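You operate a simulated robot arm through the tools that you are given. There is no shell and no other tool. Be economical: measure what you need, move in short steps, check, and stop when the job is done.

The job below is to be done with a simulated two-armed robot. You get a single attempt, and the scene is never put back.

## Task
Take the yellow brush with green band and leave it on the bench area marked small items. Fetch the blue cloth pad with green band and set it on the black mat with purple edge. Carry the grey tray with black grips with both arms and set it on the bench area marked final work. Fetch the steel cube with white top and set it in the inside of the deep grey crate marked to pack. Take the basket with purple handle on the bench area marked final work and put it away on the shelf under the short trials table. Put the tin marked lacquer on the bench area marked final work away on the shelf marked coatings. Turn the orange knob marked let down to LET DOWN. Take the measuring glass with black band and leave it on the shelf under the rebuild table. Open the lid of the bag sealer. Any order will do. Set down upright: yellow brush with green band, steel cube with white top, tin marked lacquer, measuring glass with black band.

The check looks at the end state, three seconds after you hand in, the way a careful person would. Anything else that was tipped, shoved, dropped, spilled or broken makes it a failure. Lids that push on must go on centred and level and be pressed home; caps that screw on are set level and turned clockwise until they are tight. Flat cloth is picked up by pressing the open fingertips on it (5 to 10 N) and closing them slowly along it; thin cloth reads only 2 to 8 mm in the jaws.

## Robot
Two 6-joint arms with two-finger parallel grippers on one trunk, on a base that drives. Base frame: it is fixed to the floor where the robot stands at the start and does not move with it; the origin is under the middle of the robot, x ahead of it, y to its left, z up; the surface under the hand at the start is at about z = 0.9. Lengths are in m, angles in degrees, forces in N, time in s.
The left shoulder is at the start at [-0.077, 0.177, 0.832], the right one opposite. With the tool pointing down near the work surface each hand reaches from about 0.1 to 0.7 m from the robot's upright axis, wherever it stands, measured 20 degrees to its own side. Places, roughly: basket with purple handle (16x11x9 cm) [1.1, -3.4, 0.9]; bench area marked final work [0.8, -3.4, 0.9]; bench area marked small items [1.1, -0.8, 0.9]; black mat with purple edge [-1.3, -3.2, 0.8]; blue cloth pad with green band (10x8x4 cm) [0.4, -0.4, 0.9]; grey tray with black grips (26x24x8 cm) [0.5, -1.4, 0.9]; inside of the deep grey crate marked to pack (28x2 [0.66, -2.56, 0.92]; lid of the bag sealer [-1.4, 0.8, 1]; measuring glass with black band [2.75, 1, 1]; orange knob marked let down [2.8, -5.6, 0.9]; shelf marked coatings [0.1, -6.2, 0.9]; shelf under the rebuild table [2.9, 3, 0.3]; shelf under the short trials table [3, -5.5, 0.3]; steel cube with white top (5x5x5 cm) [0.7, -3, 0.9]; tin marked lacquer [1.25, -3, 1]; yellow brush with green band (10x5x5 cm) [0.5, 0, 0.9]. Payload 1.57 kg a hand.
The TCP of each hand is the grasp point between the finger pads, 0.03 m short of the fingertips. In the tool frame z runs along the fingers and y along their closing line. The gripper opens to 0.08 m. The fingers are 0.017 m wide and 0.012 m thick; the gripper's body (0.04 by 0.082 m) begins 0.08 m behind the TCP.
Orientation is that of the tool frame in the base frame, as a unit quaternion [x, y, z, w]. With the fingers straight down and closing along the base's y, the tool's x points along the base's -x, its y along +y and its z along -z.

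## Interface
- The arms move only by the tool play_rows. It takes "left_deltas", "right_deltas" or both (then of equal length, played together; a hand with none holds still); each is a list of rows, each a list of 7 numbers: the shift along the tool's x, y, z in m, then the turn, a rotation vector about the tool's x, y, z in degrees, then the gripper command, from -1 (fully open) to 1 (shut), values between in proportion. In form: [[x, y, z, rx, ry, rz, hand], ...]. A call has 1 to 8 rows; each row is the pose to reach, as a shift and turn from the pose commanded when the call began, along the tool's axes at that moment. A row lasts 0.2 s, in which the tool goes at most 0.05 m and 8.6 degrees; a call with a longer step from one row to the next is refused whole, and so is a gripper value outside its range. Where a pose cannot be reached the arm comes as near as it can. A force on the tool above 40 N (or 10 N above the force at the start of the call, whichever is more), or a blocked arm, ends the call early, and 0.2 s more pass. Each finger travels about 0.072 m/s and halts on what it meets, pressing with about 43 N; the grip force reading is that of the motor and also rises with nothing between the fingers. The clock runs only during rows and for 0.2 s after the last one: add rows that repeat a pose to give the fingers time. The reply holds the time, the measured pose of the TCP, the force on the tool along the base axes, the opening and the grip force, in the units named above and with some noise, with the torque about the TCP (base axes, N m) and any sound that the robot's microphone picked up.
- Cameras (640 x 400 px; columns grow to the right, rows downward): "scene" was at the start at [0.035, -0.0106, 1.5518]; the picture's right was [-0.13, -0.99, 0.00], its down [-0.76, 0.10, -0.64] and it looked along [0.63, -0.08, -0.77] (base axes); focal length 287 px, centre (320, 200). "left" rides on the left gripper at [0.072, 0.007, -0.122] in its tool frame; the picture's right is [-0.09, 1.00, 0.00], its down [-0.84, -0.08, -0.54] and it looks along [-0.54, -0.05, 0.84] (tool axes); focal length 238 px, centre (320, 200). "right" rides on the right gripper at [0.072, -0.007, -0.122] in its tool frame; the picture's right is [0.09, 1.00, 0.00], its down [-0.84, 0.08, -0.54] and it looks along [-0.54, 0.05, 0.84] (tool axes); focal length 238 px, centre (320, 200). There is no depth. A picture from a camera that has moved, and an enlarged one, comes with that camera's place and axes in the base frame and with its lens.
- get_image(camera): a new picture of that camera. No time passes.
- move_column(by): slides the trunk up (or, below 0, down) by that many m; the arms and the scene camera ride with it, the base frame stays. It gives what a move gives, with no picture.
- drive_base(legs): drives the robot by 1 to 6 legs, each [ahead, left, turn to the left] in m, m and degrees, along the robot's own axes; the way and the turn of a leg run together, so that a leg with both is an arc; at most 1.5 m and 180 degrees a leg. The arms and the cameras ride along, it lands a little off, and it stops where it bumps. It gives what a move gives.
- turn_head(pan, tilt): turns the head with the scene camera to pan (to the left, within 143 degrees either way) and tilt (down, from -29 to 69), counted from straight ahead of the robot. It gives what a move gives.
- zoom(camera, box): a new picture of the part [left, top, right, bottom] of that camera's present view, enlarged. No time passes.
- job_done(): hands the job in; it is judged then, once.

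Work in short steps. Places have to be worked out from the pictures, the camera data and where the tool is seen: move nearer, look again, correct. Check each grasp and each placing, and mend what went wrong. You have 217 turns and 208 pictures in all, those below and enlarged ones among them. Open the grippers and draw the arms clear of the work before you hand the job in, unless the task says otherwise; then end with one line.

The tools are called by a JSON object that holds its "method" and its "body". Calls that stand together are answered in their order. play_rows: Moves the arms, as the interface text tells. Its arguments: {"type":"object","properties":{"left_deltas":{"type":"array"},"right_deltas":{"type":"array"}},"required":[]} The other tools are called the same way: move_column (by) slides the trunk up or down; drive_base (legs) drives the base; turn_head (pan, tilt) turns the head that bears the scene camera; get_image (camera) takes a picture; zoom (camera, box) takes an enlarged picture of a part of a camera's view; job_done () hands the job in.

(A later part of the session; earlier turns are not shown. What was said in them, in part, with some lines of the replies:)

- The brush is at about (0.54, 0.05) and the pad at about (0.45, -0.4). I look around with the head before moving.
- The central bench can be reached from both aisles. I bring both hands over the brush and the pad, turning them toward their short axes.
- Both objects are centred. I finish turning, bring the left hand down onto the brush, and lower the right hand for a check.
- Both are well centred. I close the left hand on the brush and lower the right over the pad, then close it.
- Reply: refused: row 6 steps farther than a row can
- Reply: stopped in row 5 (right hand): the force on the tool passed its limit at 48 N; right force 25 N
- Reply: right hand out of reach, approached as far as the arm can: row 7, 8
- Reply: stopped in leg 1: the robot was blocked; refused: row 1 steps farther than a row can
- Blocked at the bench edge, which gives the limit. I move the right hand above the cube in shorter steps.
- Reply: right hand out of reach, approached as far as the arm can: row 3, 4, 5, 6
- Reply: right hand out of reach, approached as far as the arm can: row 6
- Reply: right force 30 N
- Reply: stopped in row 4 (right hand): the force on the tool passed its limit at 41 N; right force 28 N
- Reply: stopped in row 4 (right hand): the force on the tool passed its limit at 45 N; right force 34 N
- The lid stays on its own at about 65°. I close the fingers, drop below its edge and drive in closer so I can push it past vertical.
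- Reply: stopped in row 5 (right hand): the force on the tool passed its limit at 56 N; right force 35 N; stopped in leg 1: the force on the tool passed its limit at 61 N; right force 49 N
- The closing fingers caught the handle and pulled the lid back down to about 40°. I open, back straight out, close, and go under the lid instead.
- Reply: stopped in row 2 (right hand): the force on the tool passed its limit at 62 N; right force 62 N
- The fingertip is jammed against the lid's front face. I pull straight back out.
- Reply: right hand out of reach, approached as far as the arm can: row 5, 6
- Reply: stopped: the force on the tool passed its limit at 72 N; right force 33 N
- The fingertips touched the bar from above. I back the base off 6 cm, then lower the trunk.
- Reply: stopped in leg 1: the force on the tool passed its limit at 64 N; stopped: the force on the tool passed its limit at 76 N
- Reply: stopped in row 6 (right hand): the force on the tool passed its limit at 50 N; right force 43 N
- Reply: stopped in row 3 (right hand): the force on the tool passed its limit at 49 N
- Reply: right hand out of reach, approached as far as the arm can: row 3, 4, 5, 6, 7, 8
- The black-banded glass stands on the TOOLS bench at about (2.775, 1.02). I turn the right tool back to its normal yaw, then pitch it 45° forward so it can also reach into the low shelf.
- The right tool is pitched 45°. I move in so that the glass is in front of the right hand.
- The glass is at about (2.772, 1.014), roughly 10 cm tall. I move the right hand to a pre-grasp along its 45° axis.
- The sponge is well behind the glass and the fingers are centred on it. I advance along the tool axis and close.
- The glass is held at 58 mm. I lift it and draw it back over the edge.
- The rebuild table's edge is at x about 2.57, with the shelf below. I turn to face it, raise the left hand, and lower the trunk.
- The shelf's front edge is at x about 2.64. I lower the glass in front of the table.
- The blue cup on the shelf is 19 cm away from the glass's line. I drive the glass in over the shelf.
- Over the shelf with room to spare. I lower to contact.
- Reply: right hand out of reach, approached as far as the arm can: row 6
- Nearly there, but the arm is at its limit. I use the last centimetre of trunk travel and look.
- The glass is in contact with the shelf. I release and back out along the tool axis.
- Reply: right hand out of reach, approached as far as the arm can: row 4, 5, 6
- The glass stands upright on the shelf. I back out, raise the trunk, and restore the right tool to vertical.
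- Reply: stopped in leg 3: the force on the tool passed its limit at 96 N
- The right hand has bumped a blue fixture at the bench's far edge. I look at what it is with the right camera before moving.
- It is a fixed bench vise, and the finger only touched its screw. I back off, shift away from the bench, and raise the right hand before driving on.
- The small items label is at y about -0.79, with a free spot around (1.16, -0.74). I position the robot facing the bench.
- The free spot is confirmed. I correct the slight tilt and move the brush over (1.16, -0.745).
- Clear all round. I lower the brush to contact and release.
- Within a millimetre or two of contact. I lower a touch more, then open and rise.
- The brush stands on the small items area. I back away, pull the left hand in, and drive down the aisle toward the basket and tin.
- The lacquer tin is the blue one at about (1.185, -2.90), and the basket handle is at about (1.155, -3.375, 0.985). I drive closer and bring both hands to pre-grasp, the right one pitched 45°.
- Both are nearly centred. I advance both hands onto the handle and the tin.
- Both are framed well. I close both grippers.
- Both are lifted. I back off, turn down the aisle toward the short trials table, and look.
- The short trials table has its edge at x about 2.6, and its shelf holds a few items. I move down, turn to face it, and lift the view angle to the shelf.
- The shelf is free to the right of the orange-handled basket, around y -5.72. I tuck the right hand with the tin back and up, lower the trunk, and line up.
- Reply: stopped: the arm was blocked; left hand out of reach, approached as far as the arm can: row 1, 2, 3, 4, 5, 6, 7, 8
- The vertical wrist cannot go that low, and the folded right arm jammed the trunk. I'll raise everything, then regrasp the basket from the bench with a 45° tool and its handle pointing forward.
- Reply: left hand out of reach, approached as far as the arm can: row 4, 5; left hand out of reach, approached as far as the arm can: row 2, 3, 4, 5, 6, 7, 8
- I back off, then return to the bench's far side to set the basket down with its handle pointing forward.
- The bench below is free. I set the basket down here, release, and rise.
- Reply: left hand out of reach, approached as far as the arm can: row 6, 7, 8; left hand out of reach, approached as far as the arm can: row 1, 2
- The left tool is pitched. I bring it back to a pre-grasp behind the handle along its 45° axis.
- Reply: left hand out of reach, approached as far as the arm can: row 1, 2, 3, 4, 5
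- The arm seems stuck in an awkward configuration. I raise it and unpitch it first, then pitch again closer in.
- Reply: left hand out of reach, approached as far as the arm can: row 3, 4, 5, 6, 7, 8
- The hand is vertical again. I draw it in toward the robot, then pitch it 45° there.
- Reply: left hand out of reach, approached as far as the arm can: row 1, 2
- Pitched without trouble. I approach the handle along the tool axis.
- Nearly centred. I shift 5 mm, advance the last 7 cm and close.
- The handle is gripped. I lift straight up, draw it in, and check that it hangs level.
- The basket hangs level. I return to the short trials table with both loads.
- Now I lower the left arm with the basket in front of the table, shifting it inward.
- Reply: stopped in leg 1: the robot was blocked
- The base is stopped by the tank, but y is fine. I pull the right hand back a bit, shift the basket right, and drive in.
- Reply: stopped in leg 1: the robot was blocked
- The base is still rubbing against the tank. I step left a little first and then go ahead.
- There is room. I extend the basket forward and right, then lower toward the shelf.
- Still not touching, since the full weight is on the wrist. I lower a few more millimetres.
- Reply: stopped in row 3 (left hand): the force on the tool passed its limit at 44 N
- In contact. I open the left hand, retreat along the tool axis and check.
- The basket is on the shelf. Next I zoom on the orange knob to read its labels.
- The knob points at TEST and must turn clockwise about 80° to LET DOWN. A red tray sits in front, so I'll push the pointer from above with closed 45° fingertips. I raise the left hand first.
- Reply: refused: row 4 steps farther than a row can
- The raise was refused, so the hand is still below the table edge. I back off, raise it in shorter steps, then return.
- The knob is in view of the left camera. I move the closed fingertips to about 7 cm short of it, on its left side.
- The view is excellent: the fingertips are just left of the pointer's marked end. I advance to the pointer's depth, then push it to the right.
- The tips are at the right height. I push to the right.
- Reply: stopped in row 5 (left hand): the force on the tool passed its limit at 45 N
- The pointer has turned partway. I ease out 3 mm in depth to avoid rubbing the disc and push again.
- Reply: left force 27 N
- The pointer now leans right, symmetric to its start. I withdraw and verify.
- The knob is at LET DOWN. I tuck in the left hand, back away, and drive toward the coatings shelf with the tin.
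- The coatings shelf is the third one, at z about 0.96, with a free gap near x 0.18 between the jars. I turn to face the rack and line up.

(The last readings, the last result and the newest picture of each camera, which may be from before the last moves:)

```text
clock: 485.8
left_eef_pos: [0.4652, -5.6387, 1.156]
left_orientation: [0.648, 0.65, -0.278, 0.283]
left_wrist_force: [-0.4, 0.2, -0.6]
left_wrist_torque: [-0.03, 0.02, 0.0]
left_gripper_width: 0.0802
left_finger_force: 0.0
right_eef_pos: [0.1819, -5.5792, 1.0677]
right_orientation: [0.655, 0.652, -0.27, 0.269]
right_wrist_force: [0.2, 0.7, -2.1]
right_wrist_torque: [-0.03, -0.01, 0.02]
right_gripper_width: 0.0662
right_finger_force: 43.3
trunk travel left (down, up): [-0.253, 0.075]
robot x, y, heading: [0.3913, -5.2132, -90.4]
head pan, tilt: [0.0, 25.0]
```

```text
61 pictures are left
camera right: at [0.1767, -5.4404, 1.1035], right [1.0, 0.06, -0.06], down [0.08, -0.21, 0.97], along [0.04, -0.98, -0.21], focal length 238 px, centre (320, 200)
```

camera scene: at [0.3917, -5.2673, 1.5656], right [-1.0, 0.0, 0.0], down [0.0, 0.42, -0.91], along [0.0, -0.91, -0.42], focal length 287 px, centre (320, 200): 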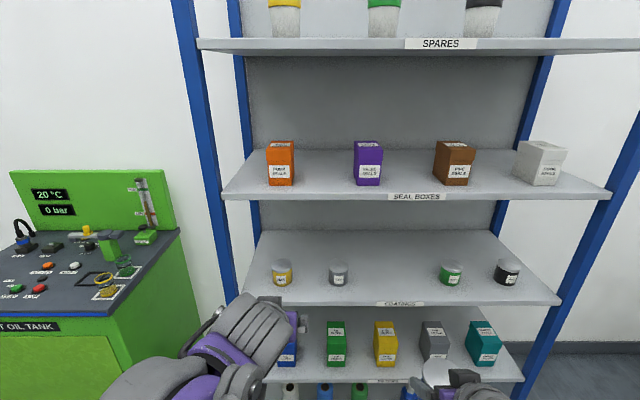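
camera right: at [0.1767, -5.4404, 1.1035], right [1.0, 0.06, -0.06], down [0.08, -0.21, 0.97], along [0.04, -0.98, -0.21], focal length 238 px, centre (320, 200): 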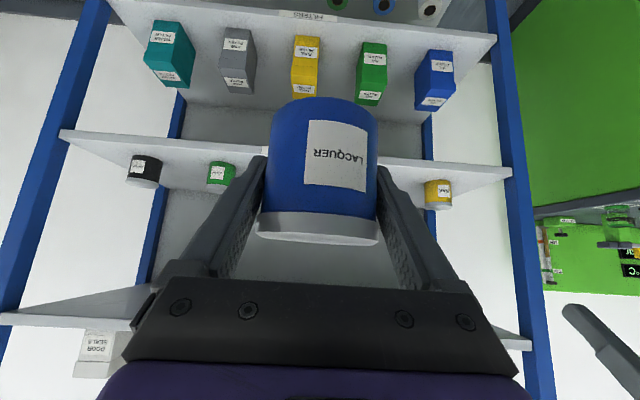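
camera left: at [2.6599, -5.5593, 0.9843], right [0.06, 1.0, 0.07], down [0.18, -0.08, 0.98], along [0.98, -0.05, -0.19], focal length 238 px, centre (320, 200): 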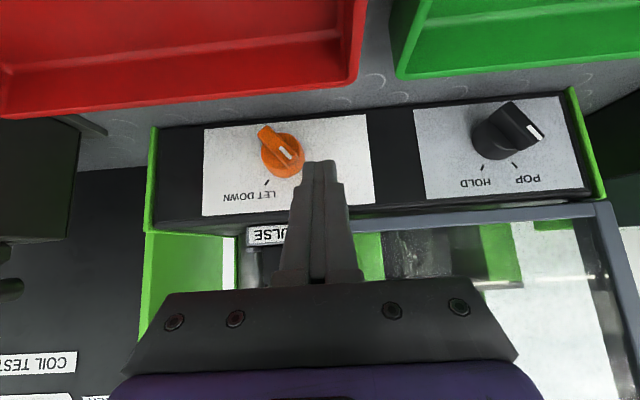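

The shelf is at z about 0.89 with its front at y about -5.97, and the gap is centred on x 0.15. I line up, lower the tin a bit, and drive closer.

{"method": "drive_base", "body": {"legs": [[0.2, -0.03, 0.4]]}}

{"method": "play_rows", "body": {"right_deltas": [[0.027, 0, 0.027, 0, 0, 0, 0.5], [0.05, 0, 0.05, 0, 0, 0, 0.5], [0.025, 0, 0.075, 0, 0, 0, 0.5], [-0.003, 0, 0.103, 0, 0, 0, 0.5]]}}

{"method": "get_image", "body": {"camera": "right"}}

{"method": "get_image", "body": {"camera": "scene"}}

```text
clock: 487.4
left_eef_pos: [0.4403, -5.8345, 1.1571]
left_orientation: [0.645, 0.653, -0.276, 0.283]
left_wrist_force: [0.0, 0.0, 0.3]
left_wrist_torque: [0.04, 0.02, 0.0]
left_gripper_width: 0.08
left_finger_force: 0.1
right_eef_pos: [0.1565, -5.7771, 1.0672]
right_orientation: [0.651, 0.656, -0.269, 0.271]
right_wrist_force: [-0.1, -0.1, -2.3]
right_wrist_torque: [0.0, 0.0, 0.0]
right_gripper_width: 0.0665
right_finger_force: 42.3
trunk travel left (down, up): [-0.253, 0.075]
robot x, y, heading: [0.3624, -5.4107, -89.8]
head pan, tilt: [0.0, 25.0]
```

```text
clock: 488.4
left_eef_pos: [0.4413, -5.8364, 1.1569]
left_orientation: [0.645, 0.653, -0.277, 0.284]
left_wrist_force: [0.0, -0.4, 0.5]
left_wrist_torque: [0.0, -0.02, -0.06]
left_gripper_width: 0.0798
left_finger_force: 0.0
right_eef_pos: [0.1577, -5.8544, 0.9956]
right_orientation: [0.652, 0.655, -0.27, 0.271]
right_wrist_force: [-0.2, -0.1, -1.8]
right_wrist_torque: [0.02, 0.02, 0.02]
right_gripper_width: 0.0662
right_finger_force: 42.9
trunk travel left (down, up): [-0.253, 0.075]
robot x, y, heading: [0.3661, -5.4124, -89.5]
head pan, tilt: [0.0, 25.0]
```

```text
60 pictures are left
camera right: at [0.1504, -5.7156, 1.0324], right [1.0, 0.07, -0.07], down [0.08, -0.21, 0.97], along [0.05, -0.98, -0.21], focal length 238 px, centre (320, 200)
```

right: 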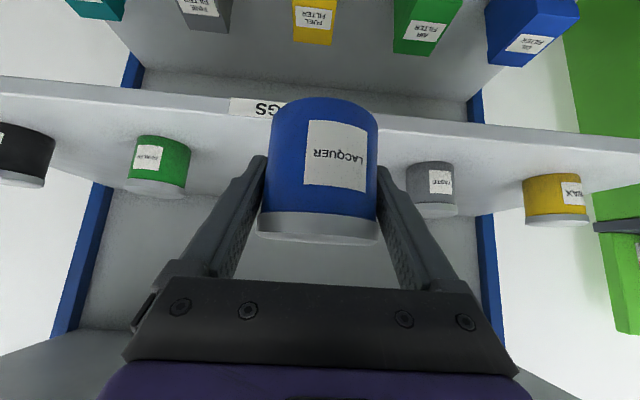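

```text
59 pictures are left
camera scene: at [0.3627, -5.4657, 1.5656], right [-1.0, -0.01, 0.0], down [0.0, 0.42, -0.91], along [0.01, -0.91, -0.42], focal length 287 px, centre (320, 200)
```

scene: 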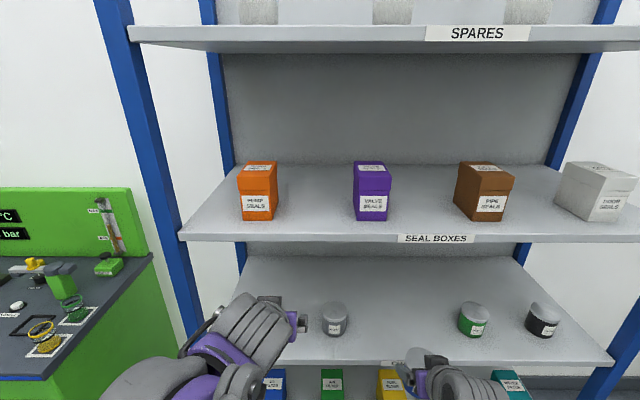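

Good clearance. I advance the tin over the shelf, slightly lower.

{"method": "play_rows", "body": {"right_deltas": [[-0.006, 0, 0.046, 0, 0, 0, 0.5], [-0.035, 0, 0.077, 0, 0, 0, 0.5], [-0.066, 0, 0.108, 0, 0, 0, 0.5], [-0.098, 0, 0.14, 0, 0, 0, 0.5], [-0.131, 0, 0.173, 0, 0, 0, 0.5]]}}

{"method": "get_image", "body": {"camera": "right"}}

```text
clock: 489.6
left_eef_pos: [0.4413, -5.8368, 1.157]
left_orientation: [0.645, 0.654, -0.276, 0.283]
left_wrist_force: [0.0, 0.3, 0.3]
left_wrist_torque: [0.05, 0.01, 0.0]
left_gripper_width: 0.08
left_finger_force: 0.1
right_eef_pos: [0.1584, -6.0702, 0.9668]
right_orientation: [0.652, 0.655, -0.27, 0.271]
right_wrist_force: [-0.8, 0.0, -1.6]
right_wrist_torque: [0.0, -0.01, -0.03]
right_gripper_width: 0.0664
right_finger_force: 43.0
trunk travel left (down, up): [-0.253, 0.075]
robot x, y, heading: [0.3618, -5.409, -89.6]
head pan, tilt: [0.0, 25.0]
```

```text
58 pictures are left
camera right: at [0.1502, -5.9319, 1.0023], right [1.0, 0.07, -0.06], down [0.08, -0.21, 0.97], along [0.05, -0.98, -0.21], focal length 238 px, centre (320, 200)
```

right: 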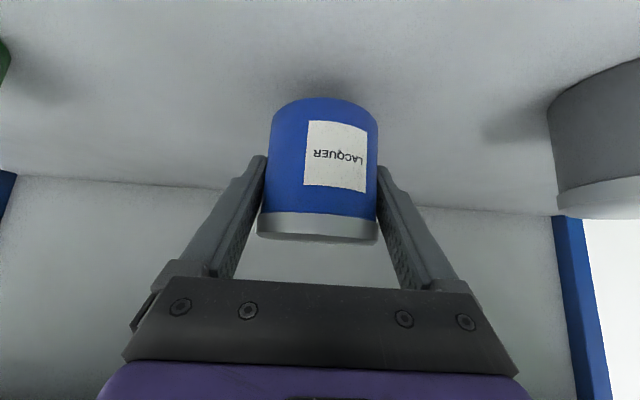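

Over the shelf between the jars. I lower to contact in small steps.

{"method": "play_rows", "body": {"right_deltas": [[0.014, 0, 0.014, 0, 0, 0, 0.5], [0.019, 0, 0.019, 0, 0, 0, 0.5], [0.023, 0, 0.023, 0, 0, 0, 0.5], [0.026, 0, 0.026, 0, 0, 0, 0.5], [0.029, 0, 0.029, 0, 0, 0, 0.5], [0.032, 0, 0.032, 0, 0, 0, 0.5], [0.035, 0, 0.035, 0, 0, 0, 0.5]]}}

```text
clock: 490.9
left_eef_pos: [0.4422, -5.8331, 1.1578]
left_orientation: [0.645, 0.653, -0.277, 0.284]
left_wrist_force: [-0.1, -0.5, -0.1]
left_wrist_torque: [-0.04, 0.02, -0.03]
left_gripper_width: 0.0799
left_finger_force: 0.0
right_eef_pos: [0.1569, -6.0654, 0.9265]
right_orientation: [0.651, 0.653, -0.273, 0.273]
right_wrist_force: [-1.9, 7.4, 18.5]
right_wrist_torque: [0.66, -0.2, 0.16]
right_gripper_width: 0.0657
right_finger_force: 42.8
trunk travel left (down, up): [-0.253, 0.075]
robot x, y, heading: [0.3648, -5.4139, -89.4]
head pan, tilt: [0.0, 25.0]
stopped in row 6 (right hand): the force on the tool passed its limit at 44 N (the readings are from after the stop); the commanded pose is now the measured one
```

In contact. I release, back out along the tool axis and check.

{"method": "play_rows", "body": {"right_deltas": [[0, 0, 0, 0, 0, 0, 0], [0, 0, 0, 0, 0, 0, -1], [0, 0, 0, 0, 0, 0, -1], [0.01, 0, -0.03, 0, 0, 0, -1], [0.03, 0, -0.06, 0, 0, 0, -1], [0.06, 0, -0.09, 0, 0, 0, -1], [0.08, 0, -0.13, 0, 0, 0, -1]]}}

{"method": "get_image", "body": {"camera": "right"}}

```text
clock: 492.5
left_eef_pos: [0.4407, -5.8328, 1.1584]
left_orientation: [0.645, 0.653, -0.277, 0.285]
left_wrist_force: [0.4, 1.0, -0.3]
left_wrist_torque: [-0.01, -0.01, 0.03]
left_gripper_width: 0.0798
left_finger_force: 0.1
right_eef_pos: [0.1564, -5.9153, 0.96]
right_orientation: [0.652, 0.654, -0.271, 0.272]
right_wrist_force: [0.2, 0.6, 0.7]
right_wrist_torque: [0.0, 0.01, 0.01]
right_gripper_width: 0.08
right_finger_force: 0.1
trunk travel left (down, up): [-0.253, 0.075]
robot x, y, heading: [0.3614, -5.4104, -89.5]
head pan, tilt: [0.0, 25.0]
```

```text
57 pictures are left
camera right: at [0.1496, -5.7772, 0.996], right [1.0, 0.07, -0.07], down [0.08, -0.2, 0.98], along [0.05, -0.98, -0.21], focal length 238 px, centre (320, 200)
```

right: 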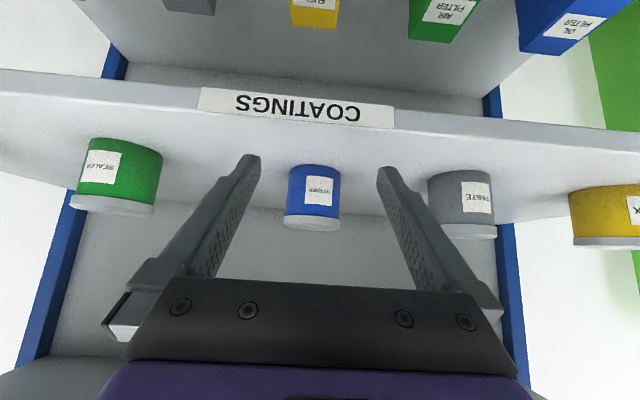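

The tin is on the coatings shelf. I back out, straighten both tools, and drive to the grey tray on the near side of the bench.

{"method": "drive_base", "body": {"legs": [[-0.35, 0, 0], [0, 0, -90], [0.75, 0, 0], [0, 0, -90]]}}

{"method": "play_rows", "body": {"left_deltas": [[-0.01, 0, -0.01, 0, 7.7, 0, -1], [-0.02, 0, -0.02, 0, 15.5, 0, -1], [-0.03, 0, -0.03, 0, 23, 0, -1], [-0.04, 0, -0.04, 0, 31, 0, -1], [-0.05, 0, -0.05, 0, 39, 0, -1], [-0.05, 0, -0.05, 0, 46.3, 0, -1]], "right_deltas": [[-0.02, 0, -0.03, 0, 7.5, 0, -1], [-0.04, 0, -0.06, 0, 15, 0, -1], [-0.06, 0, -0.09, 0, 22.5, 0, -1], [-0.08, 0, -0.12, 0, 30, 0, -1], [-0.1, 0, -0.15, 0, 37.5, 0, -1], [-0.12, 0, -0.18, 0, 44.8, 0, -1]]}}

{"method": "drive_base", "body": {"legs": [[1.5, 0, 0], [1.5, 0, 0], [0.55, 0, 0]]}}

{"method": "turn_head", "body": {"pan": -60, "tilt": 30}}

{"method": "get_image", "body": {"camera": "scene"}}

```text
clock: 506.1
left_eef_pos: [-0.4683, -4.6507, 1.158]
left_orientation: [0.655, -0.644, -0.285, -0.276]
left_wrist_force: [0.2, 0.0, -0.1]
left_wrist_torque: [0.0, -0.03, 0.04]
left_gripper_width: 0.08
left_finger_force: 0.1
right_eef_pos: [-0.184, -4.5676, 0.96]
right_orientation: [0.655, -0.65, -0.273, -0.271]
right_wrist_force: [-0.5, 0.1, -0.5]
right_wrist_torque: [0.0, 0.0, -0.01]
right_gripper_width: 0.0798
right_finger_force: 0.1
trunk travel left (down, up): [-0.253, 0.075]
robot x, y, heading: [-0.3874, -5.0764, 90.6]
head pan, tilt: [0.0, 25.0]
```

```text
clock: 507.5
left_eef_pos: [-0.4655, -4.6525, 1.2272]
left_orientation: [0.714, -0.7, -0.002, -0.001]
left_wrist_force: [-0.7, 1.1, -0.5]
left_wrist_torque: [0.01, 0.0, -0.02]
left_gripper_width: 0.0802
left_finger_force: 0.0
right_eef_pos: [-0.1803, -4.608, 1.1719]
right_orientation: [0.709, -0.705, -0.001, -0.001]
right_wrist_force: [-0.8, 0.1, 0.1]
right_wrist_torque: [0.02, 0.01, -0.01]
right_gripper_width: 0.0799
right_finger_force: 0.2
trunk travel left (down, up): [-0.253, 0.075]
robot x, y, heading: [-0.3912, -5.0776, 90.6]
head pan, tilt: [0.0, 25.0]
```

```text
clock: 524.9
left_eef_pos: [-0.4248, -1.0693, 1.2281]
left_orientation: [-0.704, 0.71, 0.004, 0.001]
left_wrist_force: [0.5, 0.3, -0.1]
left_wrist_torque: [0.02, 0.03, -0.01]
left_gripper_width: 0.0801
left_finger_force: 0.0
right_eef_pos: [-0.136, -1.0343, 1.1727]
right_orientation: [-0.7, 0.714, 0.002, 0.002]
right_wrist_force: [0.6, -0.6, 0.0]
right_wrist_torque: [0.0, 0.0, -0.02]
right_gripper_width: 0.0802
right_finger_force: 0.0
trunk travel left (down, up): [-0.253, 0.075]
robot x, y, heading: [-0.3548, -1.4886, 88.5]
head pan, tilt: [0.0, 25.0]
```

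```text
clock: 526.2
left_eef_pos: [-0.423, -1.0696, 1.2277]
left_orientation: [-0.704, 0.71, 0.005, 0.0]
left_wrist_force: [-0.8, -0.5, -0.2]
left_wrist_torque: [-0.04, 0.01, 0.02]
left_gripper_width: 0.0799
left_finger_force: 0.0
right_eef_pos: [-0.1348, -1.0321, 1.1719]
right_orientation: [-0.7, 0.714, 0.002, 0.002]
right_wrist_force: [0.2, 0.0, -0.2]
right_wrist_torque: [0.02, 0.0, 0.02]
right_gripper_width: 0.0802
right_finger_force: 0.0
trunk travel left (down, up): [-0.253, 0.075]
robot x, y, heading: [-0.355, -1.4942, 89.1]
head pan, tilt: [-60.0, 30.0]
```

```text
56 pictures are left
camera scene: at [-0.2771, -1.4882, 1.5577], right [0.49, -0.87, 0.0], down [-0.44, -0.24, -0.87], along [0.76, 0.42, -0.5], focal length 287 px, centre (320, 200)
```

scene: 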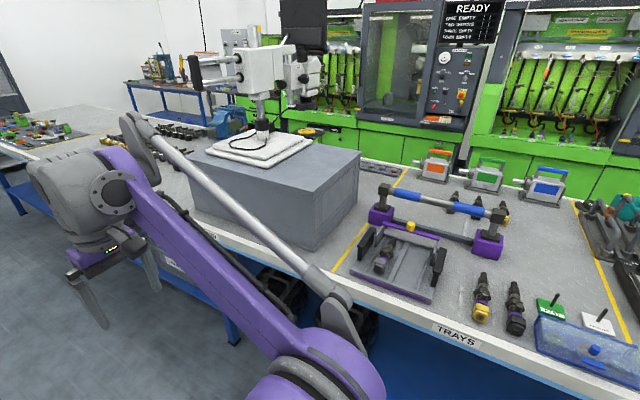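

The tray with black grips is visible, holding a part in it. I face the bench squarely.

{"method": "drive_base", "body": {"legs": [[0, 0, -89], [0.12, 0, 0]]}}

{"method": "turn_head", "body": {"pan": 0, "tilt": 45}}

{"method": "get_image", "body": {"camera": "scene"}}

{"method": "zoom", "body": {"camera": "scene", "box": [220, 140, 420, 265]}}

```text
clock: 531.2
left_eef_pos: [0.1832, -1.4096, 1.2275]
left_orientation: [-0.01, 1.0, 0.002, 0.003]
left_wrist_force: [-0.1, 0.2, -0.2]
left_wrist_torque: [-0.01, 0.01, 0.0]
left_gripper_width: 0.0801
left_finger_force: 0.1
right_eef_pos: [0.2268, -1.6964, 1.1737]
right_orientation: [-0.005, 1.0, 0.001, 0.003]
right_wrist_force: [0.0, -0.2, -0.7]
right_wrist_torque: [0.01, -0.02, -0.02]
right_gripper_width: 0.08
right_finger_force: 0.0
trunk travel left (down, up): [-0.253, 0.075]
robot x, y, heading: [-0.2357, -1.4899, 0.6]
head pan, tilt: [-60.0, 30.0]
```

```text
clock: 532.5
left_eef_pos: [0.1827, -1.4096, 1.2275]
left_orientation: [-0.011, 1.0, 0.002, 0.003]
left_wrist_force: [-0.2, 0.8, -0.1]
left_wrist_torque: [0.02, 0.02, -0.01]
left_gripper_width: 0.0799
left_finger_force: 0.0
right_eef_pos: [0.2268, -1.6974, 1.1727]
right_orientation: [-0.004, 1.0, 0.0, 0.003]
right_wrist_force: [-0.2, 0.1, 0.0]
right_wrist_torque: [-0.01, -0.03, 0.01]
right_gripper_width: 0.0797
right_finger_force: 0.0
trunk travel left (down, up): [-0.253, 0.075]
robot x, y, heading: [-0.2376, -1.4894, 0.6]
head pan, tilt: [0.0, 45.0]
```

```text
55 pictures are left
camera scene: at [-0.196, -1.4898, 1.5351], right [0.01, -1.0, 0.0], down [-0.71, -0.01, -0.71], along [0.71, 0.01, -0.71], focal length 287 px, centre (320, 200)
```

scene: 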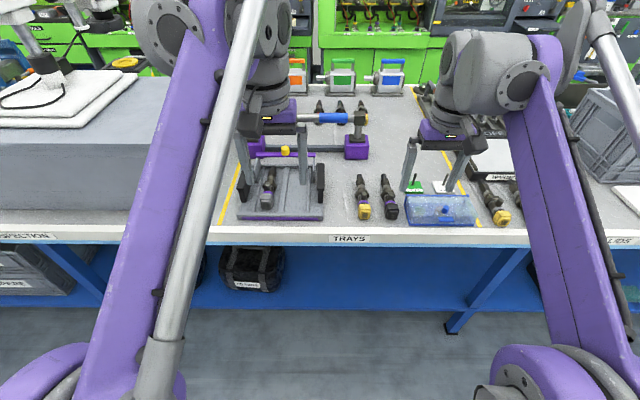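

```text
3.20 times, centred on (320, 202) of scene
camera zoom: at [-0.196, -1.4898, 1.5351], right [0.01, -1.0, 0.0], down [-0.71, -0.01, -0.71], along [0.71, 0.01, -0.71], focal length 918 px, centre (320, 192)
```

zoom: 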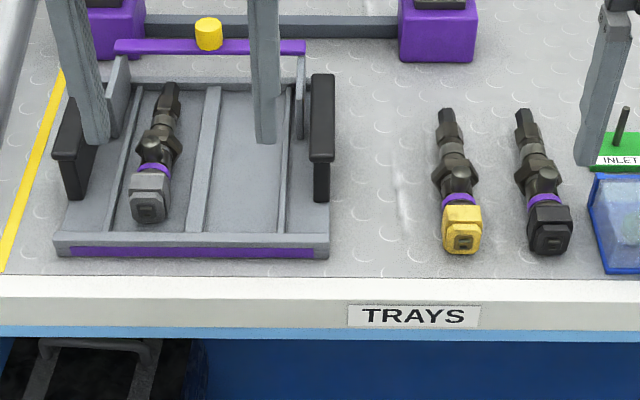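

The tray's bar grips are at about (0.47, -1.246) and (0.47, -1.484). I centre the robot on the tray and bring both hands above the grips.

{"method": "drive_base", "body": {"legs": [[0, 0.125, -0.6], [0.2, 0, 0]]}}

{"method": "play_rows", "body": {"left_deltas": [[-0.022, 0.01, 0.037, 0, 0, 0, -0.5], [-0.044, 0.02, 0.074, 0, 0, 0, -0.5], [-0.065, 0.03, 0.111, 0, 0, 0, -0.5], [-0.087, 0.039, 0.148, 0, 0, 0, -0.5]], "right_deltas": [[-0.011, 0.022, 0.023, 0, 0, 0, -0.5], [-0.022, 0.044, 0.046, 0, 0, 0, -0.5], [-0.033, 0.066, 0.07, 0, 0, 0, -0.5], [-0.043, 0.088, 0.093, 0, 0, 0, -0.5]]}}

{"method": "get_image", "body": {"camera": "left"}}

{"method": "get_image", "body": {"camera": "right"}}

```text
clock: 535.4
left_eef_pos: [0.3803, -1.2902, 1.2272]
left_orientation: [-0.007, 1.0, 0.002, 0.004]
left_wrist_force: [-0.6, -1.0, 0.0]
left_wrist_torque: [0.0, 0.04, -0.02]
left_gripper_width: 0.0802
left_finger_force: 0.2
right_eef_pos: [0.4227, -1.5761, 1.1722]
right_orientation: [0.0, 1.0, 0.0, 0.003]
right_wrist_force: [0.0, -0.2, -0.2]
right_wrist_torque: [-0.01, -0.01, 0.01]
right_gripper_width: 0.0803
right_finger_force: 0.0
trunk travel left (down, up): [-0.253, 0.075]
robot x, y, heading: [-0.038, -1.3636, -0.1]
head pan, tilt: [0.0, 45.0]
```

```text
clock: 536.4
left_eef_pos: [0.4691, -1.2469, 1.08]
left_orientation: [-0.007, 1.0, 0.003, 0.002]
left_wrist_force: [0.1, -0.1, 0.6]
left_wrist_torque: [0.02, -0.01, 0.0]
left_gripper_width: 0.06
left_finger_force: 0.1
right_eef_pos: [0.4688, -1.4882, 1.0773]
right_orientation: [-0.001, 1.0, 0.0, 0.002]
right_wrist_force: [0.3, 0.4, 0.1]
right_wrist_torque: [-0.03, -0.02, 0.0]
right_gripper_width: 0.0603
right_finger_force: 0.0
trunk travel left (down, up): [-0.253, 0.075]
robot x, y, heading: [-0.0353, -1.3669, 0.4]
head pan, tilt: [0.0, 45.0]
```

```text
53 pictures are left
camera left: at [0.3967, -1.242, 1.2016], right [0.08, 1.0, 0.01], down [0.83, -0.07, 0.55], along [0.55, -0.04, -0.84], focal length 238 px, centre (320, 200)
```

left: 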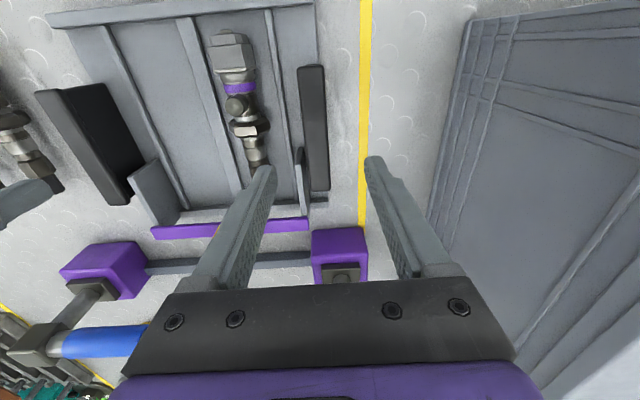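

```text
52 pictures are left
camera right: at [0.3951, -1.493, 1.1991], right [-0.09, 1.0, 0.0], down [0.83, 0.08, 0.55], along [0.54, 0.05, -0.84], focal length 238 px, centre (320, 200)
```

right: 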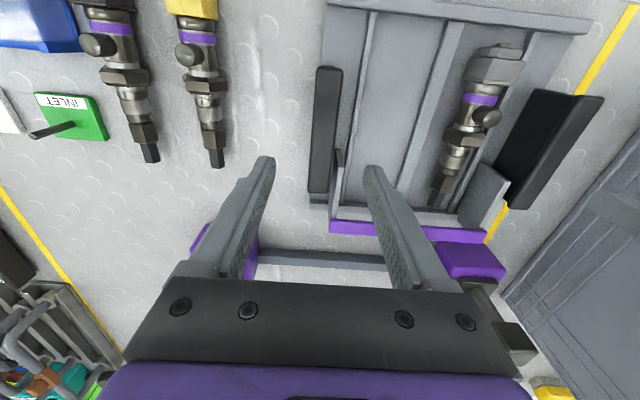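

The grips sit well under the hands. I descend with both and check before closing.

{"method": "play_rows", "body": {"left_deltas": [[0.002, -0.002, 0.035, 0, 0, 0, -0.5], [0.004, -0.005, 0.07, 0, 0, 0, -0.5], [0.004, -0.005, 0.095, 0, 0, 0, -0.5], [0.004, -0.005, 0.112, 0, 0, 0, -0.5]], "right_deltas": [[0.002, 0.003, 0.035, 0, 0, 0, -0.5], [0.004, 0.006, 0.07, 0, 0, 0, -0.5], [0.004, 0.006, 0.095, 0, 0, 0, -0.5], [0.004, 0.006, 0.109, 0, 0, 0, -0.5]]}}

{"method": "get_image", "body": {"camera": "left"}}

{"method": "get_image", "body": {"camera": "right"}}

```text
clock: 537.4
left_eef_pos: [0.4636, -1.2523, 0.9678]
left_orientation: [-0.006, 1.0, 0.002, 0.004]
left_wrist_force: [0.0, -0.1, 0.5]
left_wrist_torque: [-0.02, 0.01, 0.0]
left_gripper_width: 0.0601
left_finger_force: 0.1
right_eef_pos: [0.4633, -1.4827, 0.9702]
right_orientation: [-0.001, 1.0, 0.0, 0.003]
right_wrist_force: [0.0, -0.2, -0.3]
right_wrist_torque: [0.03, -0.02, -0.02]
right_gripper_width: 0.0597
right_finger_force: 0.1
trunk travel left (down, up): [-0.253, 0.075]
robot x, y, heading: [-0.042, -1.3687, 0.6]
head pan, tilt: [0.0, 45.0]
```

```text
51 pictures are left
camera left: at [0.3912, -1.2473, 1.0893], right [0.08, 1.0, 0.01], down [0.83, -0.07, 0.55], along [0.55, -0.04, -0.84], focal length 238 px, centre (320, 200)
```

left: 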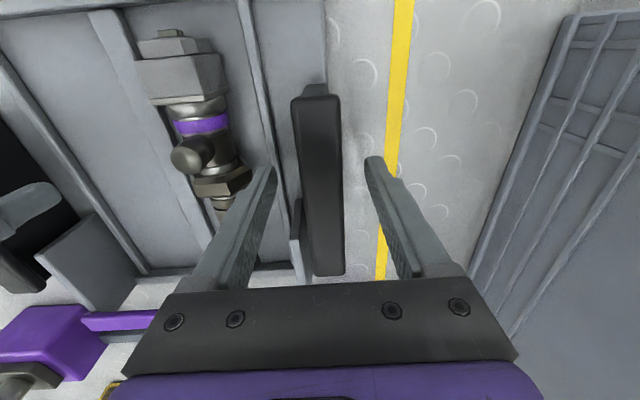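

```text
50 pictures are left
camera right: at [0.3905, -1.4875, 1.0919], right [-0.09, 1.0, 0.0], down [0.83, 0.08, 0.55], along [0.54, 0.05, -0.84], focal length 238 px, centre (320, 200)
```

right: 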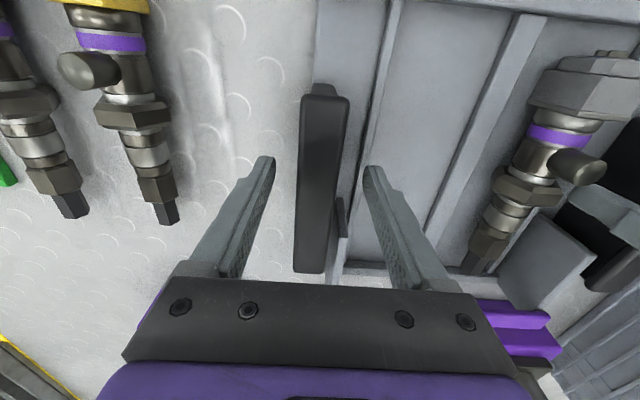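

Both bars are between the fingers. I close both grippers together.

{"method": "play_rows", "body": {"left_deltas": [[0, 0, 0, 0, 0, 0, 0.2], [0, 0, 0, 0, 0, 0, 1], [0, 0, 0, 0, 0, 0, 1], [0, 0, 0, 0, 0, 0, 1], [0, 0, 0, 0, 0, 0, 1]], "right_deltas": [[0, 0, 0, 0, 0, 0, 0.2], [0, 0, 0, 0, 0, 0, 1], [0, 0, 0, 0, 0, 0, 1], [0, 0, 0, 0, 0, 0, 1], [0, 0, 0, 0, 0, 0, 1]]}}

{"method": "play_rows", "body": {"left_deltas": [[0, 0, -0.01, 0, 0, 0, 1], [0, 0, -0.03, 0, 0, 0, 1], [0, 0, -0.06, 0, 0, 0, 1]], "right_deltas": [[0, 0, -0.01, 0, 0, 0, 1], [0, 0, -0.03, 0, 0, 0, 1], [0, 0, -0.06, 0, 0, 0, 1]]}}

{"method": "get_image", "body": {"camera": "scene"}}

```text
clock: 538.6
left_eef_pos: [0.464, -1.25, 0.9674]
left_orientation: [-0.007, 1.0, 0.005, 0.003]
left_wrist_force: [-2.4, 29.5, -0.1]
left_wrist_torque: [-0.36, -0.08, -0.51]
left_gripper_width: 0.0239
left_finger_force: 36.1
right_eef_pos: [0.4634, -1.4833, 0.9701]
right_orientation: [0.0, 1.0, -0.002, 0.004]
right_wrist_force: [1.7, -30.4, -0.3]
right_wrist_torque: [0.29, 0.31, -0.06]
right_gripper_width: 0.0239
right_finger_force: 36.1
trunk travel left (down, up): [-0.253, 0.075]
robot x, y, heading: [-0.0412, -1.366, 0.4]
head pan, tilt: [0.0, 45.0]
```

```text
clock: 539.4
left_eef_pos: [0.4619, -1.2511, 1.0282]
left_orientation: [-0.007, 1.0, 0.005, 0.003]
left_wrist_force: [-3.8, 30.7, -3.9]
left_wrist_torque: [-0.21, -0.01, -0.52]
left_gripper_width: 0.0236
left_finger_force: 35.9
right_eef_pos: [0.4626, -1.4846, 1.0315]
right_orientation: [-0.001, 1.0, -0.003, 0.003]
right_wrist_force: [3.9, -30.5, -4.3]
right_wrist_torque: [0.05, 0.02, -0.15]
right_gripper_width: 0.0237
right_finger_force: 35.4
trunk travel left (down, up): [-0.253, 0.075]
robot x, y, heading: [-0.0379, -1.3673, 0.3]
head pan, tilt: [0.0, 45.0]
```

```text
49 pictures are left
camera scene: at [0.001, -1.3671, 1.535], right [0.01, -1.0, 0.0], down [-0.71, 0.0, -0.71], along [0.71, 0.0, -0.71], focal length 287 px, centre (320, 200)
```

scene: 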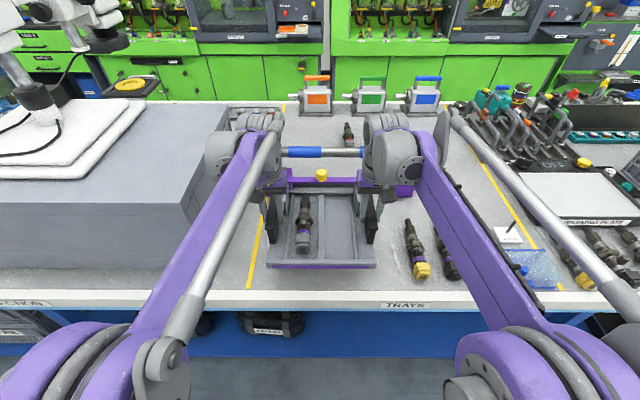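

Both grips are held and the tray lifts level. I relieve the side forces a little and lift a bit more.

{"method": "play_rows", "body": {"left_deltas": [[0, 0.002, -0.015, 0, 0, 0, 1], [0, 0.002, -0.03, 0, 0, 0, 1], [0, 0.002, -0.05, 0, 0, 0, 1]], "right_deltas": [[0, -0.001, -0.015, 0, 0, 0, 1], [0, -0.001, -0.03, 0, 0, 0, 1], [0, -0.001, -0.05, 0, 0, 0, 1]]}}

{"method": "drive_base", "body": {"legs": [[-0.33, 0, 0], [0, 0, -90]]}}

{"method": "get_image", "body": {"camera": "scene"}}

```text
clock: 540.2
left_eef_pos: [0.4632, -1.2507, 1.0793]
left_orientation: [-0.007, 1.0, 0.004, 0.004]
left_wrist_force: [-3.7, 28.5, -6.6]
left_wrist_torque: [-0.07, 0.31, -0.57]
left_gripper_width: 0.024
left_finger_force: 35.8
right_eef_pos: [0.4613, -1.4842, 1.0799]
right_orientation: [-0.001, 1.0, -0.002, 0.003]
right_wrist_force: [2.7, -30.8, -1.0]
right_wrist_torque: [0.4, -0.28, -0.12]
right_gripper_width: 0.0236
right_finger_force: 35.8
trunk travel left (down, up): [-0.253, 0.075]
robot x, y, heading: [-0.0393, -1.3685, 0.2]
head pan, tilt: [0.0, 45.0]
```

```text
clock: 546.1
left_eef_pos: [-0.2384, -1.8698, 1.0797]
left_orientation: [0.695, 0.719, 0.001, 0.005]
left_wrist_force: [30.3, 4.8, -5.1]
left_wrist_torque: [0.16, 0.1, -0.64]
left_gripper_width: 0.024
left_finger_force: 36.0
right_eef_pos: [-0.471, -1.8748, 1.0784]
right_orientation: [0.699, 0.715, -0.003, 0.001]
right_wrist_force: [-30.8, -4.5, -2.8]
right_wrist_torque: [-0.07, -0.21, -0.18]
right_gripper_width: 0.0239
right_finger_force: 36.4
trunk travel left (down, up): [-0.253, 0.075]
robot x, y, heading: [-0.3636, -1.3684, -88.8]
head pan, tilt: [0.0, 45.0]
```

```text
48 pictures are left
camera scene: at [-0.3632, -1.4109, 1.535], right [-1.0, -0.03, 0.0], down [-0.02, 0.71, -0.71], along [0.02, -0.71, -0.71], focal length 287 px, centre (320, 200)
```

scene: 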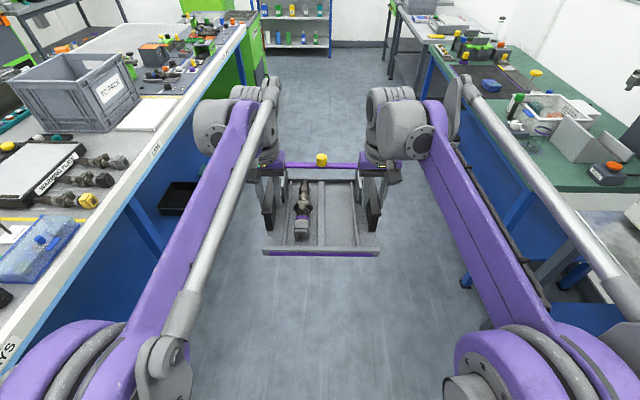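

The tray rides level. I drive down the aisle to the end of the bench.

{"method": "drive_base", "body": {"legs": [[0, 0, -1.2], [1.3, 0, 0], [1.3, 0, 0], [1.2, 0, 0]]}}

{"method": "get_image", "body": {"camera": "scene"}}

```text
clock: 564.8
left_eef_pos: [-0.2671, -5.6735, 1.0799]
left_orientation: [0.709, 0.705, 0.0, 0.005]
left_wrist_force: [6.6, 2.9, -5.6]
left_wrist_torque: [0.05, 0.01, -0.64]
left_gripper_width: 0.0239
left_finger_force: 36.0
right_eef_pos: [-0.5022, -5.6687, 1.0798]
right_orientation: [0.713, 0.701, -0.004, 0.002]
right_wrist_force: [-6.1, -3.2, -1.2]
right_wrist_torque: [0.08, -0.15, -0.12]
right_gripper_width: 0.0238
right_finger_force: 35.8
trunk travel left (down, up): [-0.253, 0.075]
robot x, y, heading: [-0.3773, -5.169, -90.7]
head pan, tilt: [0.0, 45.0]
```

```text
47 pictures are left
camera scene: at [-0.3752, -5.2114, 1.535], right [-1.0, 0.01, 0.0], down [0.01, 0.71, -0.71], along [-0.01, -0.71, -0.71], focal length 287 px, centre (320, 200)
```

scene: 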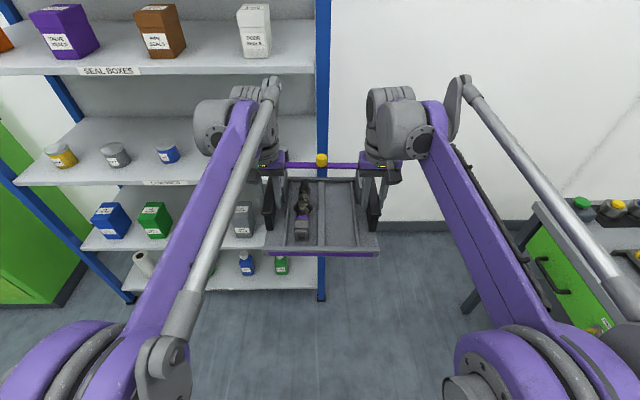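

The rack is close in front, so I back 10 cm, turn left and go along the corridor to the far aisle.

{"method": "drive_base", "body": {"legs": [[-0.1, 0, 0], [0, 0, 90.7], [1.1, 0, 0], [1.0, 0, 0]]}}

{"method": "get_image", "body": {"camera": "scene"}}

```text
clock: 579.8
left_eef_pos: [2.2056, -4.8789, 1.0791]
left_orientation: [-0.027, 1.0, 0.005, 0.004]
left_wrist_force: [-2.6, 1.0, -5.6]
left_wrist_torque: [-0.01, 0.1, -0.62]
left_gripper_width: 0.0236
left_finger_force: 36.1
right_eef_pos: [2.2135, -5.1126, 1.0807]
right_orientation: [-0.02, 1.0, -0.001, 0.004]
right_wrist_force: [3.6, -1.6, -3.3]
right_wrist_torque: [0.1, 0.06, -0.06]
right_gripper_width: 0.024
right_finger_force: 35.8
trunk travel left (down, up): [-0.253, 0.075]
robot x, y, heading: [1.7099, -5.0138, 2.5]
head pan, tilt: [0.0, 45.0]
```

```text
46 pictures are left
camera scene: at [1.7492, -5.0126, 1.535], right [0.04, -1.0, 0.0], down [-0.71, -0.03, -0.71], along [0.71, 0.03, -0.71], focal length 287 px, centre (320, 200)
```

scene: 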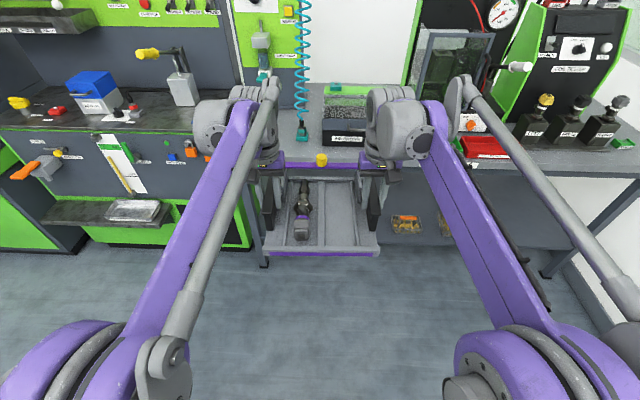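

Clear to turn. I turn up the far aisle to y about -3.6, then turn left to face the final-work area.

{"method": "drive_base", "body": {"legs": [[0, 0, 87.5], [1.4, 0, 0], [0, 0, 90]]}}

{"method": "get_image", "body": {"camera": "scene"}}

```text
clock: 594.3
left_eef_pos: [1.1788, -3.7248, 1.0796]
left_orientation: [1.0, 0.007, -0.004, 0.004]
left_wrist_force: [2.2, -0.9, -5.8]
left_wrist_torque: [0.07, 0.1, -0.6]
left_gripper_width: 0.0236
left_finger_force: 35.5
right_eef_pos: [1.1798, -3.4907, 1.0796]
right_orientation: [1.0, 0.001, -0.003, -0.002]
right_wrist_force: [-3.3, 0.1, -1.8]
right_wrist_torque: [-0.14, -0.22, -0.02]
right_gripper_width: 0.0239
right_finger_force: 35.7
trunk travel left (down, up): [-0.253, 0.075]
robot x, y, heading: [1.6832, -3.6087, -179.8]
head pan, tilt: [0.0, 45.0]
```

```text
45 pictures are left
camera scene: at [1.6404, -3.6085, 1.535], right [-0.01, 1.0, 0.0], down [0.71, 0.0, -0.71], along [-0.71, 0.0, -0.71], focal length 287 px, centre (320, 200)
```

scene: 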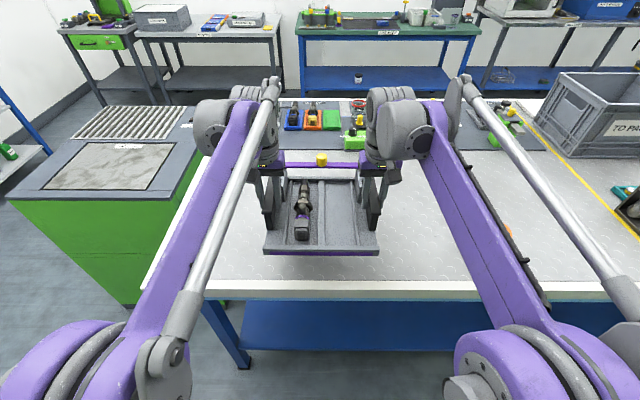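

The tray is over the free part of the final-work area. I move in 8 cm and lower most of the way.

{"method": "drive_base", "body": {"legs": [[0.085, 0, 0]]}}

{"method": "play_rows", "body": {"left_deltas": [[0, 0, 0.03, 0, 0, 0, 1], [0, 0, 0.06, 0, 0, 0, 1], [0, 0, 0.08, 0, 0, 0, 1], [0, 0, 0.095, 0, 0, 0, 1], [0, 0, 0.103, 0, 0, 0, 1]], "right_deltas": [[0, 0, 0.03, 0, 0, 0, 1], [0, 0, 0.06, 0, 0, 0, 1], [0, 0, 0.08, 0, 0, 0, 1], [0, 0, 0.095, 0, 0, 0, 1], [0, 0, 0.103, 0, 0, 0, 1]]}}

{"method": "get_image", "body": {"camera": "scene"}}

```text
clock: 595.4
left_eef_pos: [1.0967, -3.7249, 1.0788]
left_orientation: [1.0, 0.006, -0.003, 0.004]
left_wrist_force: [2.3, -0.4, -5.6]
left_wrist_torque: [-0.01, 0.02, -0.63]
left_gripper_width: 0.0239
left_finger_force: 35.9
right_eef_pos: [1.0965, -3.4911, 1.0782]
right_orientation: [1.0, 0.001, -0.003, -0.001]
right_wrist_force: [-2.5, 1.0, -2.7]
right_wrist_torque: [-0.2, -0.18, 0.0]
right_gripper_width: 0.0236
right_finger_force: 35.8
trunk travel left (down, up): [-0.253, 0.075]
robot x, y, heading: [1.5992, -3.6099, -179.6]
head pan, tilt: [0.0, 45.0]
```

```text
clock: 596.6
left_eef_pos: [1.0949, -3.7255, 0.9762]
left_orientation: [1.0, 0.006, -0.002, 0.005]
left_wrist_force: [4.8, 1.9, -4.1]
left_wrist_torque: [0.15, 0.07, -0.76]
left_gripper_width: 0.024
left_finger_force: 35.7
right_eef_pos: [1.0954, -3.491, 0.975]
right_orientation: [1.0, 0.001, -0.003, -0.002]
right_wrist_force: [-4.2, -1.2, -3.4]
right_wrist_torque: [0.11, -0.14, -0.23]
right_gripper_width: 0.024
right_finger_force: 36.0
trunk travel left (down, up): [-0.253, 0.075]
robot x, y, heading: [1.5991, -3.6071, -179.7]
head pan, tilt: [0.0, 45.0]
```

```text
44 pictures are left
camera scene: at [1.5577, -3.6089, 1.535], right [-0.01, 1.0, 0.0], down [0.71, 0.0, -0.71], along [-0.71, 0.0, -0.71], focal length 287 px, centre (320, 200)
```

scene: 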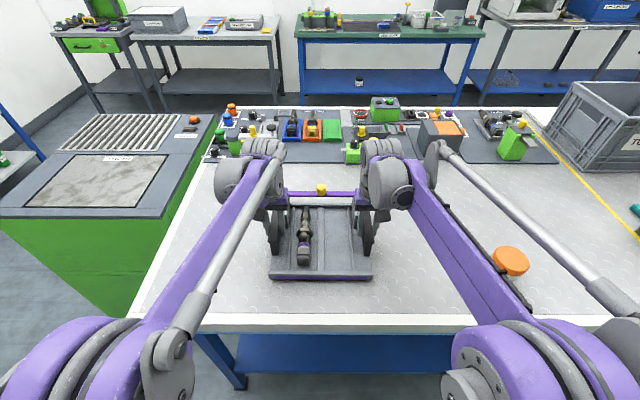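

Almost down. I lower the last millimetres with both hands.

{"method": "play_rows", "body": {"left_deltas": [[0, 0, 0.004, 0, 0, 0, 1], [0, 0, 0.007, 0, 0, 0, 1], [0, 0, 0.009, 0, 0, 0, 1], [0, 0, 0.01, 0, 0, 0, 1]], "right_deltas": [[0, 0, 0.004, 0, 0, 0, 1], [0, 0, 0.007, 0, 0, 0, 1], [0, 0, 0.009, 0, 0, 0, 1], [0, 0, 0.01, 0, 0, 0, 1]]}}

```text
clock: 597.6
left_eef_pos: [1.0955, -3.7248, 0.9678]
left_orientation: [1.0, 0.006, -0.005, 0.004]
left_wrist_force: [-12.3, 13.1, 21.7]
left_wrist_torque: [0.03, -0.59, -0.53]
left_gripper_width: 0.0238
left_finger_force: 35.9
right_eef_pos: [1.0977, -3.4921, 0.9687]
right_orientation: [1.0, 0.001, -0.005, -0.001]
right_wrist_force: [-7.0, -12.9, 28.4]
right_wrist_torque: [-0.08, -0.07, -0.44]
right_gripper_width: 0.0239
right_finger_force: 36.1
trunk travel left (down, up): [-0.253, 0.075]
robot x, y, heading: [1.6, -3.6085, -179.7]
head pan, tilt: [0.0, 45.0]
```

The tray is down on both sides. I ease off, open both grippers together, and rise straight up.

{"method": "play_rows", "body": {"left_deltas": [[0, 0, -0.002, 0, 0, 0, 0.6], [0, 0, -0.002, 0, 0, 0, 0.0], [0, 0, -0.002, 0, 0, 0, -0.5], [0, 0, -0.002, 0, 0, 0, -0.5], [0, 0, -0.04, 0, 0, 0, -0.5], [0, 0, -0.08, 0, 0, 0, -0.5], [0, 0, -0.12, 0, 0, 0, -0.5], [0, 0, -0.16, 0, 0, 0, -0.5]], "right_deltas": [[0, 0, -0.002, 0, 0, 0, 0.6], [0, 0, -0.002, 0, 0, 0, 0.0], [0, 0, -0.002, 0, 0, 0, -0.5], [0, 0, -0.002, 0, 0, 0, -0.5], [0, 0, -0.04, 0, 0, 0, -0.5], [0, 0, -0.08, 0, 0, 0, -0.5], [0, 0, -0.12, 0, 0, 0, -0.5], [0, 0, -0.16, 0, 0, 0, -0.5]]}}

{"method": "drive_base", "body": {"legs": [[-0.2, 0, 0]]}}

{"method": "get_image", "body": {"camera": "scene"}}

```text
clock: 599.4
left_eef_pos: [1.0967, -3.725, 1.1252]
left_orientation: [1.0, 0.006, -0.004, 0.004]
left_wrist_force: [-0.2, 0.4, 0.0]
left_wrist_torque: [0.0, 0.0, -0.01]
left_gripper_width: 0.0601
left_finger_force: 0.0
right_eef_pos: [1.0971, -3.4913, 1.1277]
right_orientation: [1.0, 0.001, -0.004, -0.002]
right_wrist_force: [0.1, 0.3, -0.1]
right_wrist_torque: [0.0, 0.0, -0.03]
right_gripper_width: 0.0599
right_finger_force: 0.0
trunk travel left (down, up): [-0.253, 0.075]
robot x, y, heading: [1.6012, -3.6077, -179.9]
head pan, tilt: [0.0, 45.0]
```

```text
clock: 601.0
left_eef_pos: [1.2954, -3.7233, 1.1252]
left_orientation: [1.0, 0.007, -0.003, 0.004]
left_wrist_force: [0.1, -0.2, 0.3]
left_wrist_torque: [-0.03, 0.03, -0.01]
left_gripper_width: 0.0597
left_finger_force: 0.1
right_eef_pos: [1.2947, -3.4917, 1.1271]
right_orientation: [1.0, 0.002, -0.003, -0.002]
right_wrist_force: [0.3, -0.4, -0.1]
right_wrist_torque: [0.0, 0.04, 0.01]
right_gripper_width: 0.0601
right_finger_force: 0.0
trunk travel left (down, up): [-0.253, 0.075]
robot x, y, heading: [1.7954, -3.6073, -179.8]
head pan, tilt: [0.0, 45.0]
```

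```text
43 pictures are left
camera scene: at [1.7566, -3.6078, 1.5351], right [-0.01, 1.0, 0.0], down [0.71, 0.0, -0.71], along [-0.71, 0.0, -0.71], focal length 287 px, centre (320, 200)
```

scene: 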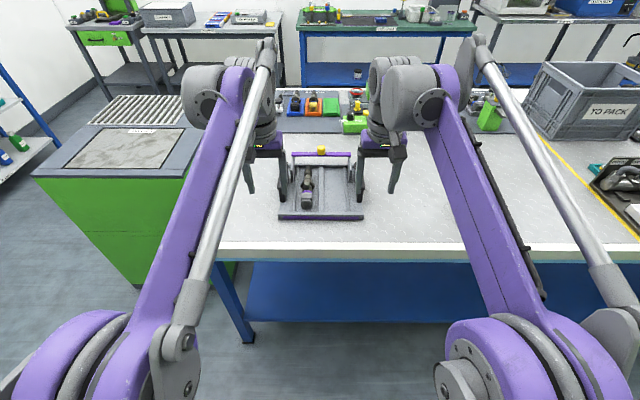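

The tray is placed. I check that the orange jar and surroundings are undisturbed by moving a bit to the side.

{"method": "drive_base", "body": {"legs": [[0, 0.4, 0]]}}

{"method": "turn_head", "body": {"pan": -25, "tilt": 35}}

{"method": "get_image", "body": {"camera": "scene"}}

```text
clock: 605.0
left_eef_pos: [1.2973, -4.1217, 1.1255]
left_orientation: [1.0, 0.006, -0.004, 0.004]
left_wrist_force: [-0.5, 0.3, 0.3]
left_wrist_torque: [-0.03, 0.0, 0.0]
left_gripper_width: 0.0599
left_finger_force: 0.1
right_eef_pos: [1.2971, -3.8887, 1.1274]
right_orientation: [1.0, 0.001, -0.003, -0.001]
right_wrist_force: [0.3, 0.7, -1.3]
right_wrist_torque: [0.0, 0.0, 0.02]
right_gripper_width: 0.0599
right_finger_force: 0.0
trunk travel left (down, up): [-0.253, 0.075]
robot x, y, heading: [1.8033, -4.0033, -179.4]
head pan, tilt: [0.0, 45.0]
```

```text
clock: 605.9
left_eef_pos: [1.2972, -4.1211, 1.1256]
left_orientation: [1.0, 0.006, -0.003, 0.005]
left_wrist_force: [-0.2, -1.0, 0.5]
left_wrist_torque: [-0.02, -0.01, 0.0]
left_gripper_width: 0.0598
left_finger_force: 0.0
right_eef_pos: [1.296, -3.8882, 1.1265]
right_orientation: [1.0, 0.001, -0.003, -0.002]
right_wrist_force: [0.2, 0.0, 0.5]
right_wrist_torque: [0.02, -0.01, -0.03]
right_gripper_width: 0.0601
right_finger_force: 0.1
trunk travel left (down, up): [-0.253, 0.075]
robot x, y, heading: [1.7974, -4.007, -179.5]
head pan, tilt: [-25.0, 35.0]
```

```text
42 pictures are left
camera scene: at [1.76, -3.9686, 1.5498], right [0.42, 0.91, 0.0], down [0.52, -0.24, -0.82], along [-0.74, 0.34, -0.57], focal length 287 px, centre (320, 200)
```

scene: 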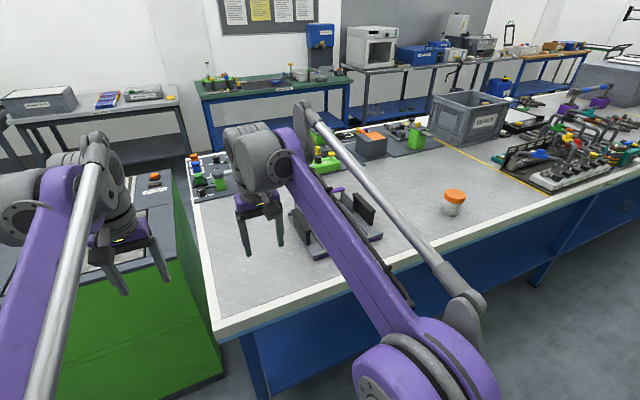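

The jar and the rest stand undisturbed. All nine jobs are done, so I open the grippers fully and back clear of the bench.

{"method": "play_rows", "body": {"left_deltas": [[0, 0, -0.03, 0, 0, 0, -1], [0, 0, -0.06, 0, 0, 0, -1]], "right_deltas": [[0, 0, -0.03, 0, 0, 0, -1], [0, 0, -0.06, 0, 0, 0, -1]]}}

{"method": "drive_base", "body": {"legs": [[-0.12, 0, 0]]}}

{"method": "job_done", "body": {}}

```text
clock: 606.5
left_eef_pos: [1.297, -4.1207, 1.1852]
left_orientation: [1.0, 0.006, -0.003, 0.005]
left_wrist_force: [1.4, 0.0, 0.7]
left_wrist_torque: [0.02, -0.02, -0.02]
left_gripper_width: 0.0799
left_finger_force: 0.1
right_eef_pos: [1.2967, -3.889, 1.1857]
right_orientation: [1.0, 0.001, -0.003, -0.001]
right_wrist_force: [0.4, 0.2, -1.2]
right_wrist_torque: [0.02, -0.04, 0.03]
right_gripper_width: 0.0799
right_finger_force: 0.1
trunk travel left (down, up): [-0.253, 0.075]
robot x, y, heading: [1.8021, -4.007, -179.9]
head pan, tilt: [-25.0, 35.0]
```

```text
clock: 607.7
left_eef_pos: [1.4172, -4.1193, 1.1838]
left_orientation: [1.0, 0.006, -0.003, 0.005]
left_wrist_force: [-0.6, 0.2, 0.0]
left_wrist_torque: [-0.01, 0.01, 0.04]
left_gripper_width: 0.08
left_finger_force: 0.0
right_eef_pos: [1.4173, -3.8864, 1.1864]
right_orientation: [1.0, 0.001, -0.003, -0.001]
right_wrist_force: [0.8, 0.4, 0.8]
right_wrist_torque: [0.01, 0.01, 0.02]
right_gripper_width: 0.08
right_finger_force: 0.0
trunk travel left (down, up): [-0.253, 0.075]
robot x, y, heading: [1.9177, -4.0073, -179.8]
head pan, tilt: [-25.0, 35.0]
```

```text
The job is handed in.
```

All nine tasks are done and the job is handed in; the right hand did knock the blue vise on the far side of the bench once (force reading 96 N), and I did not check afterwards whether that moved it.
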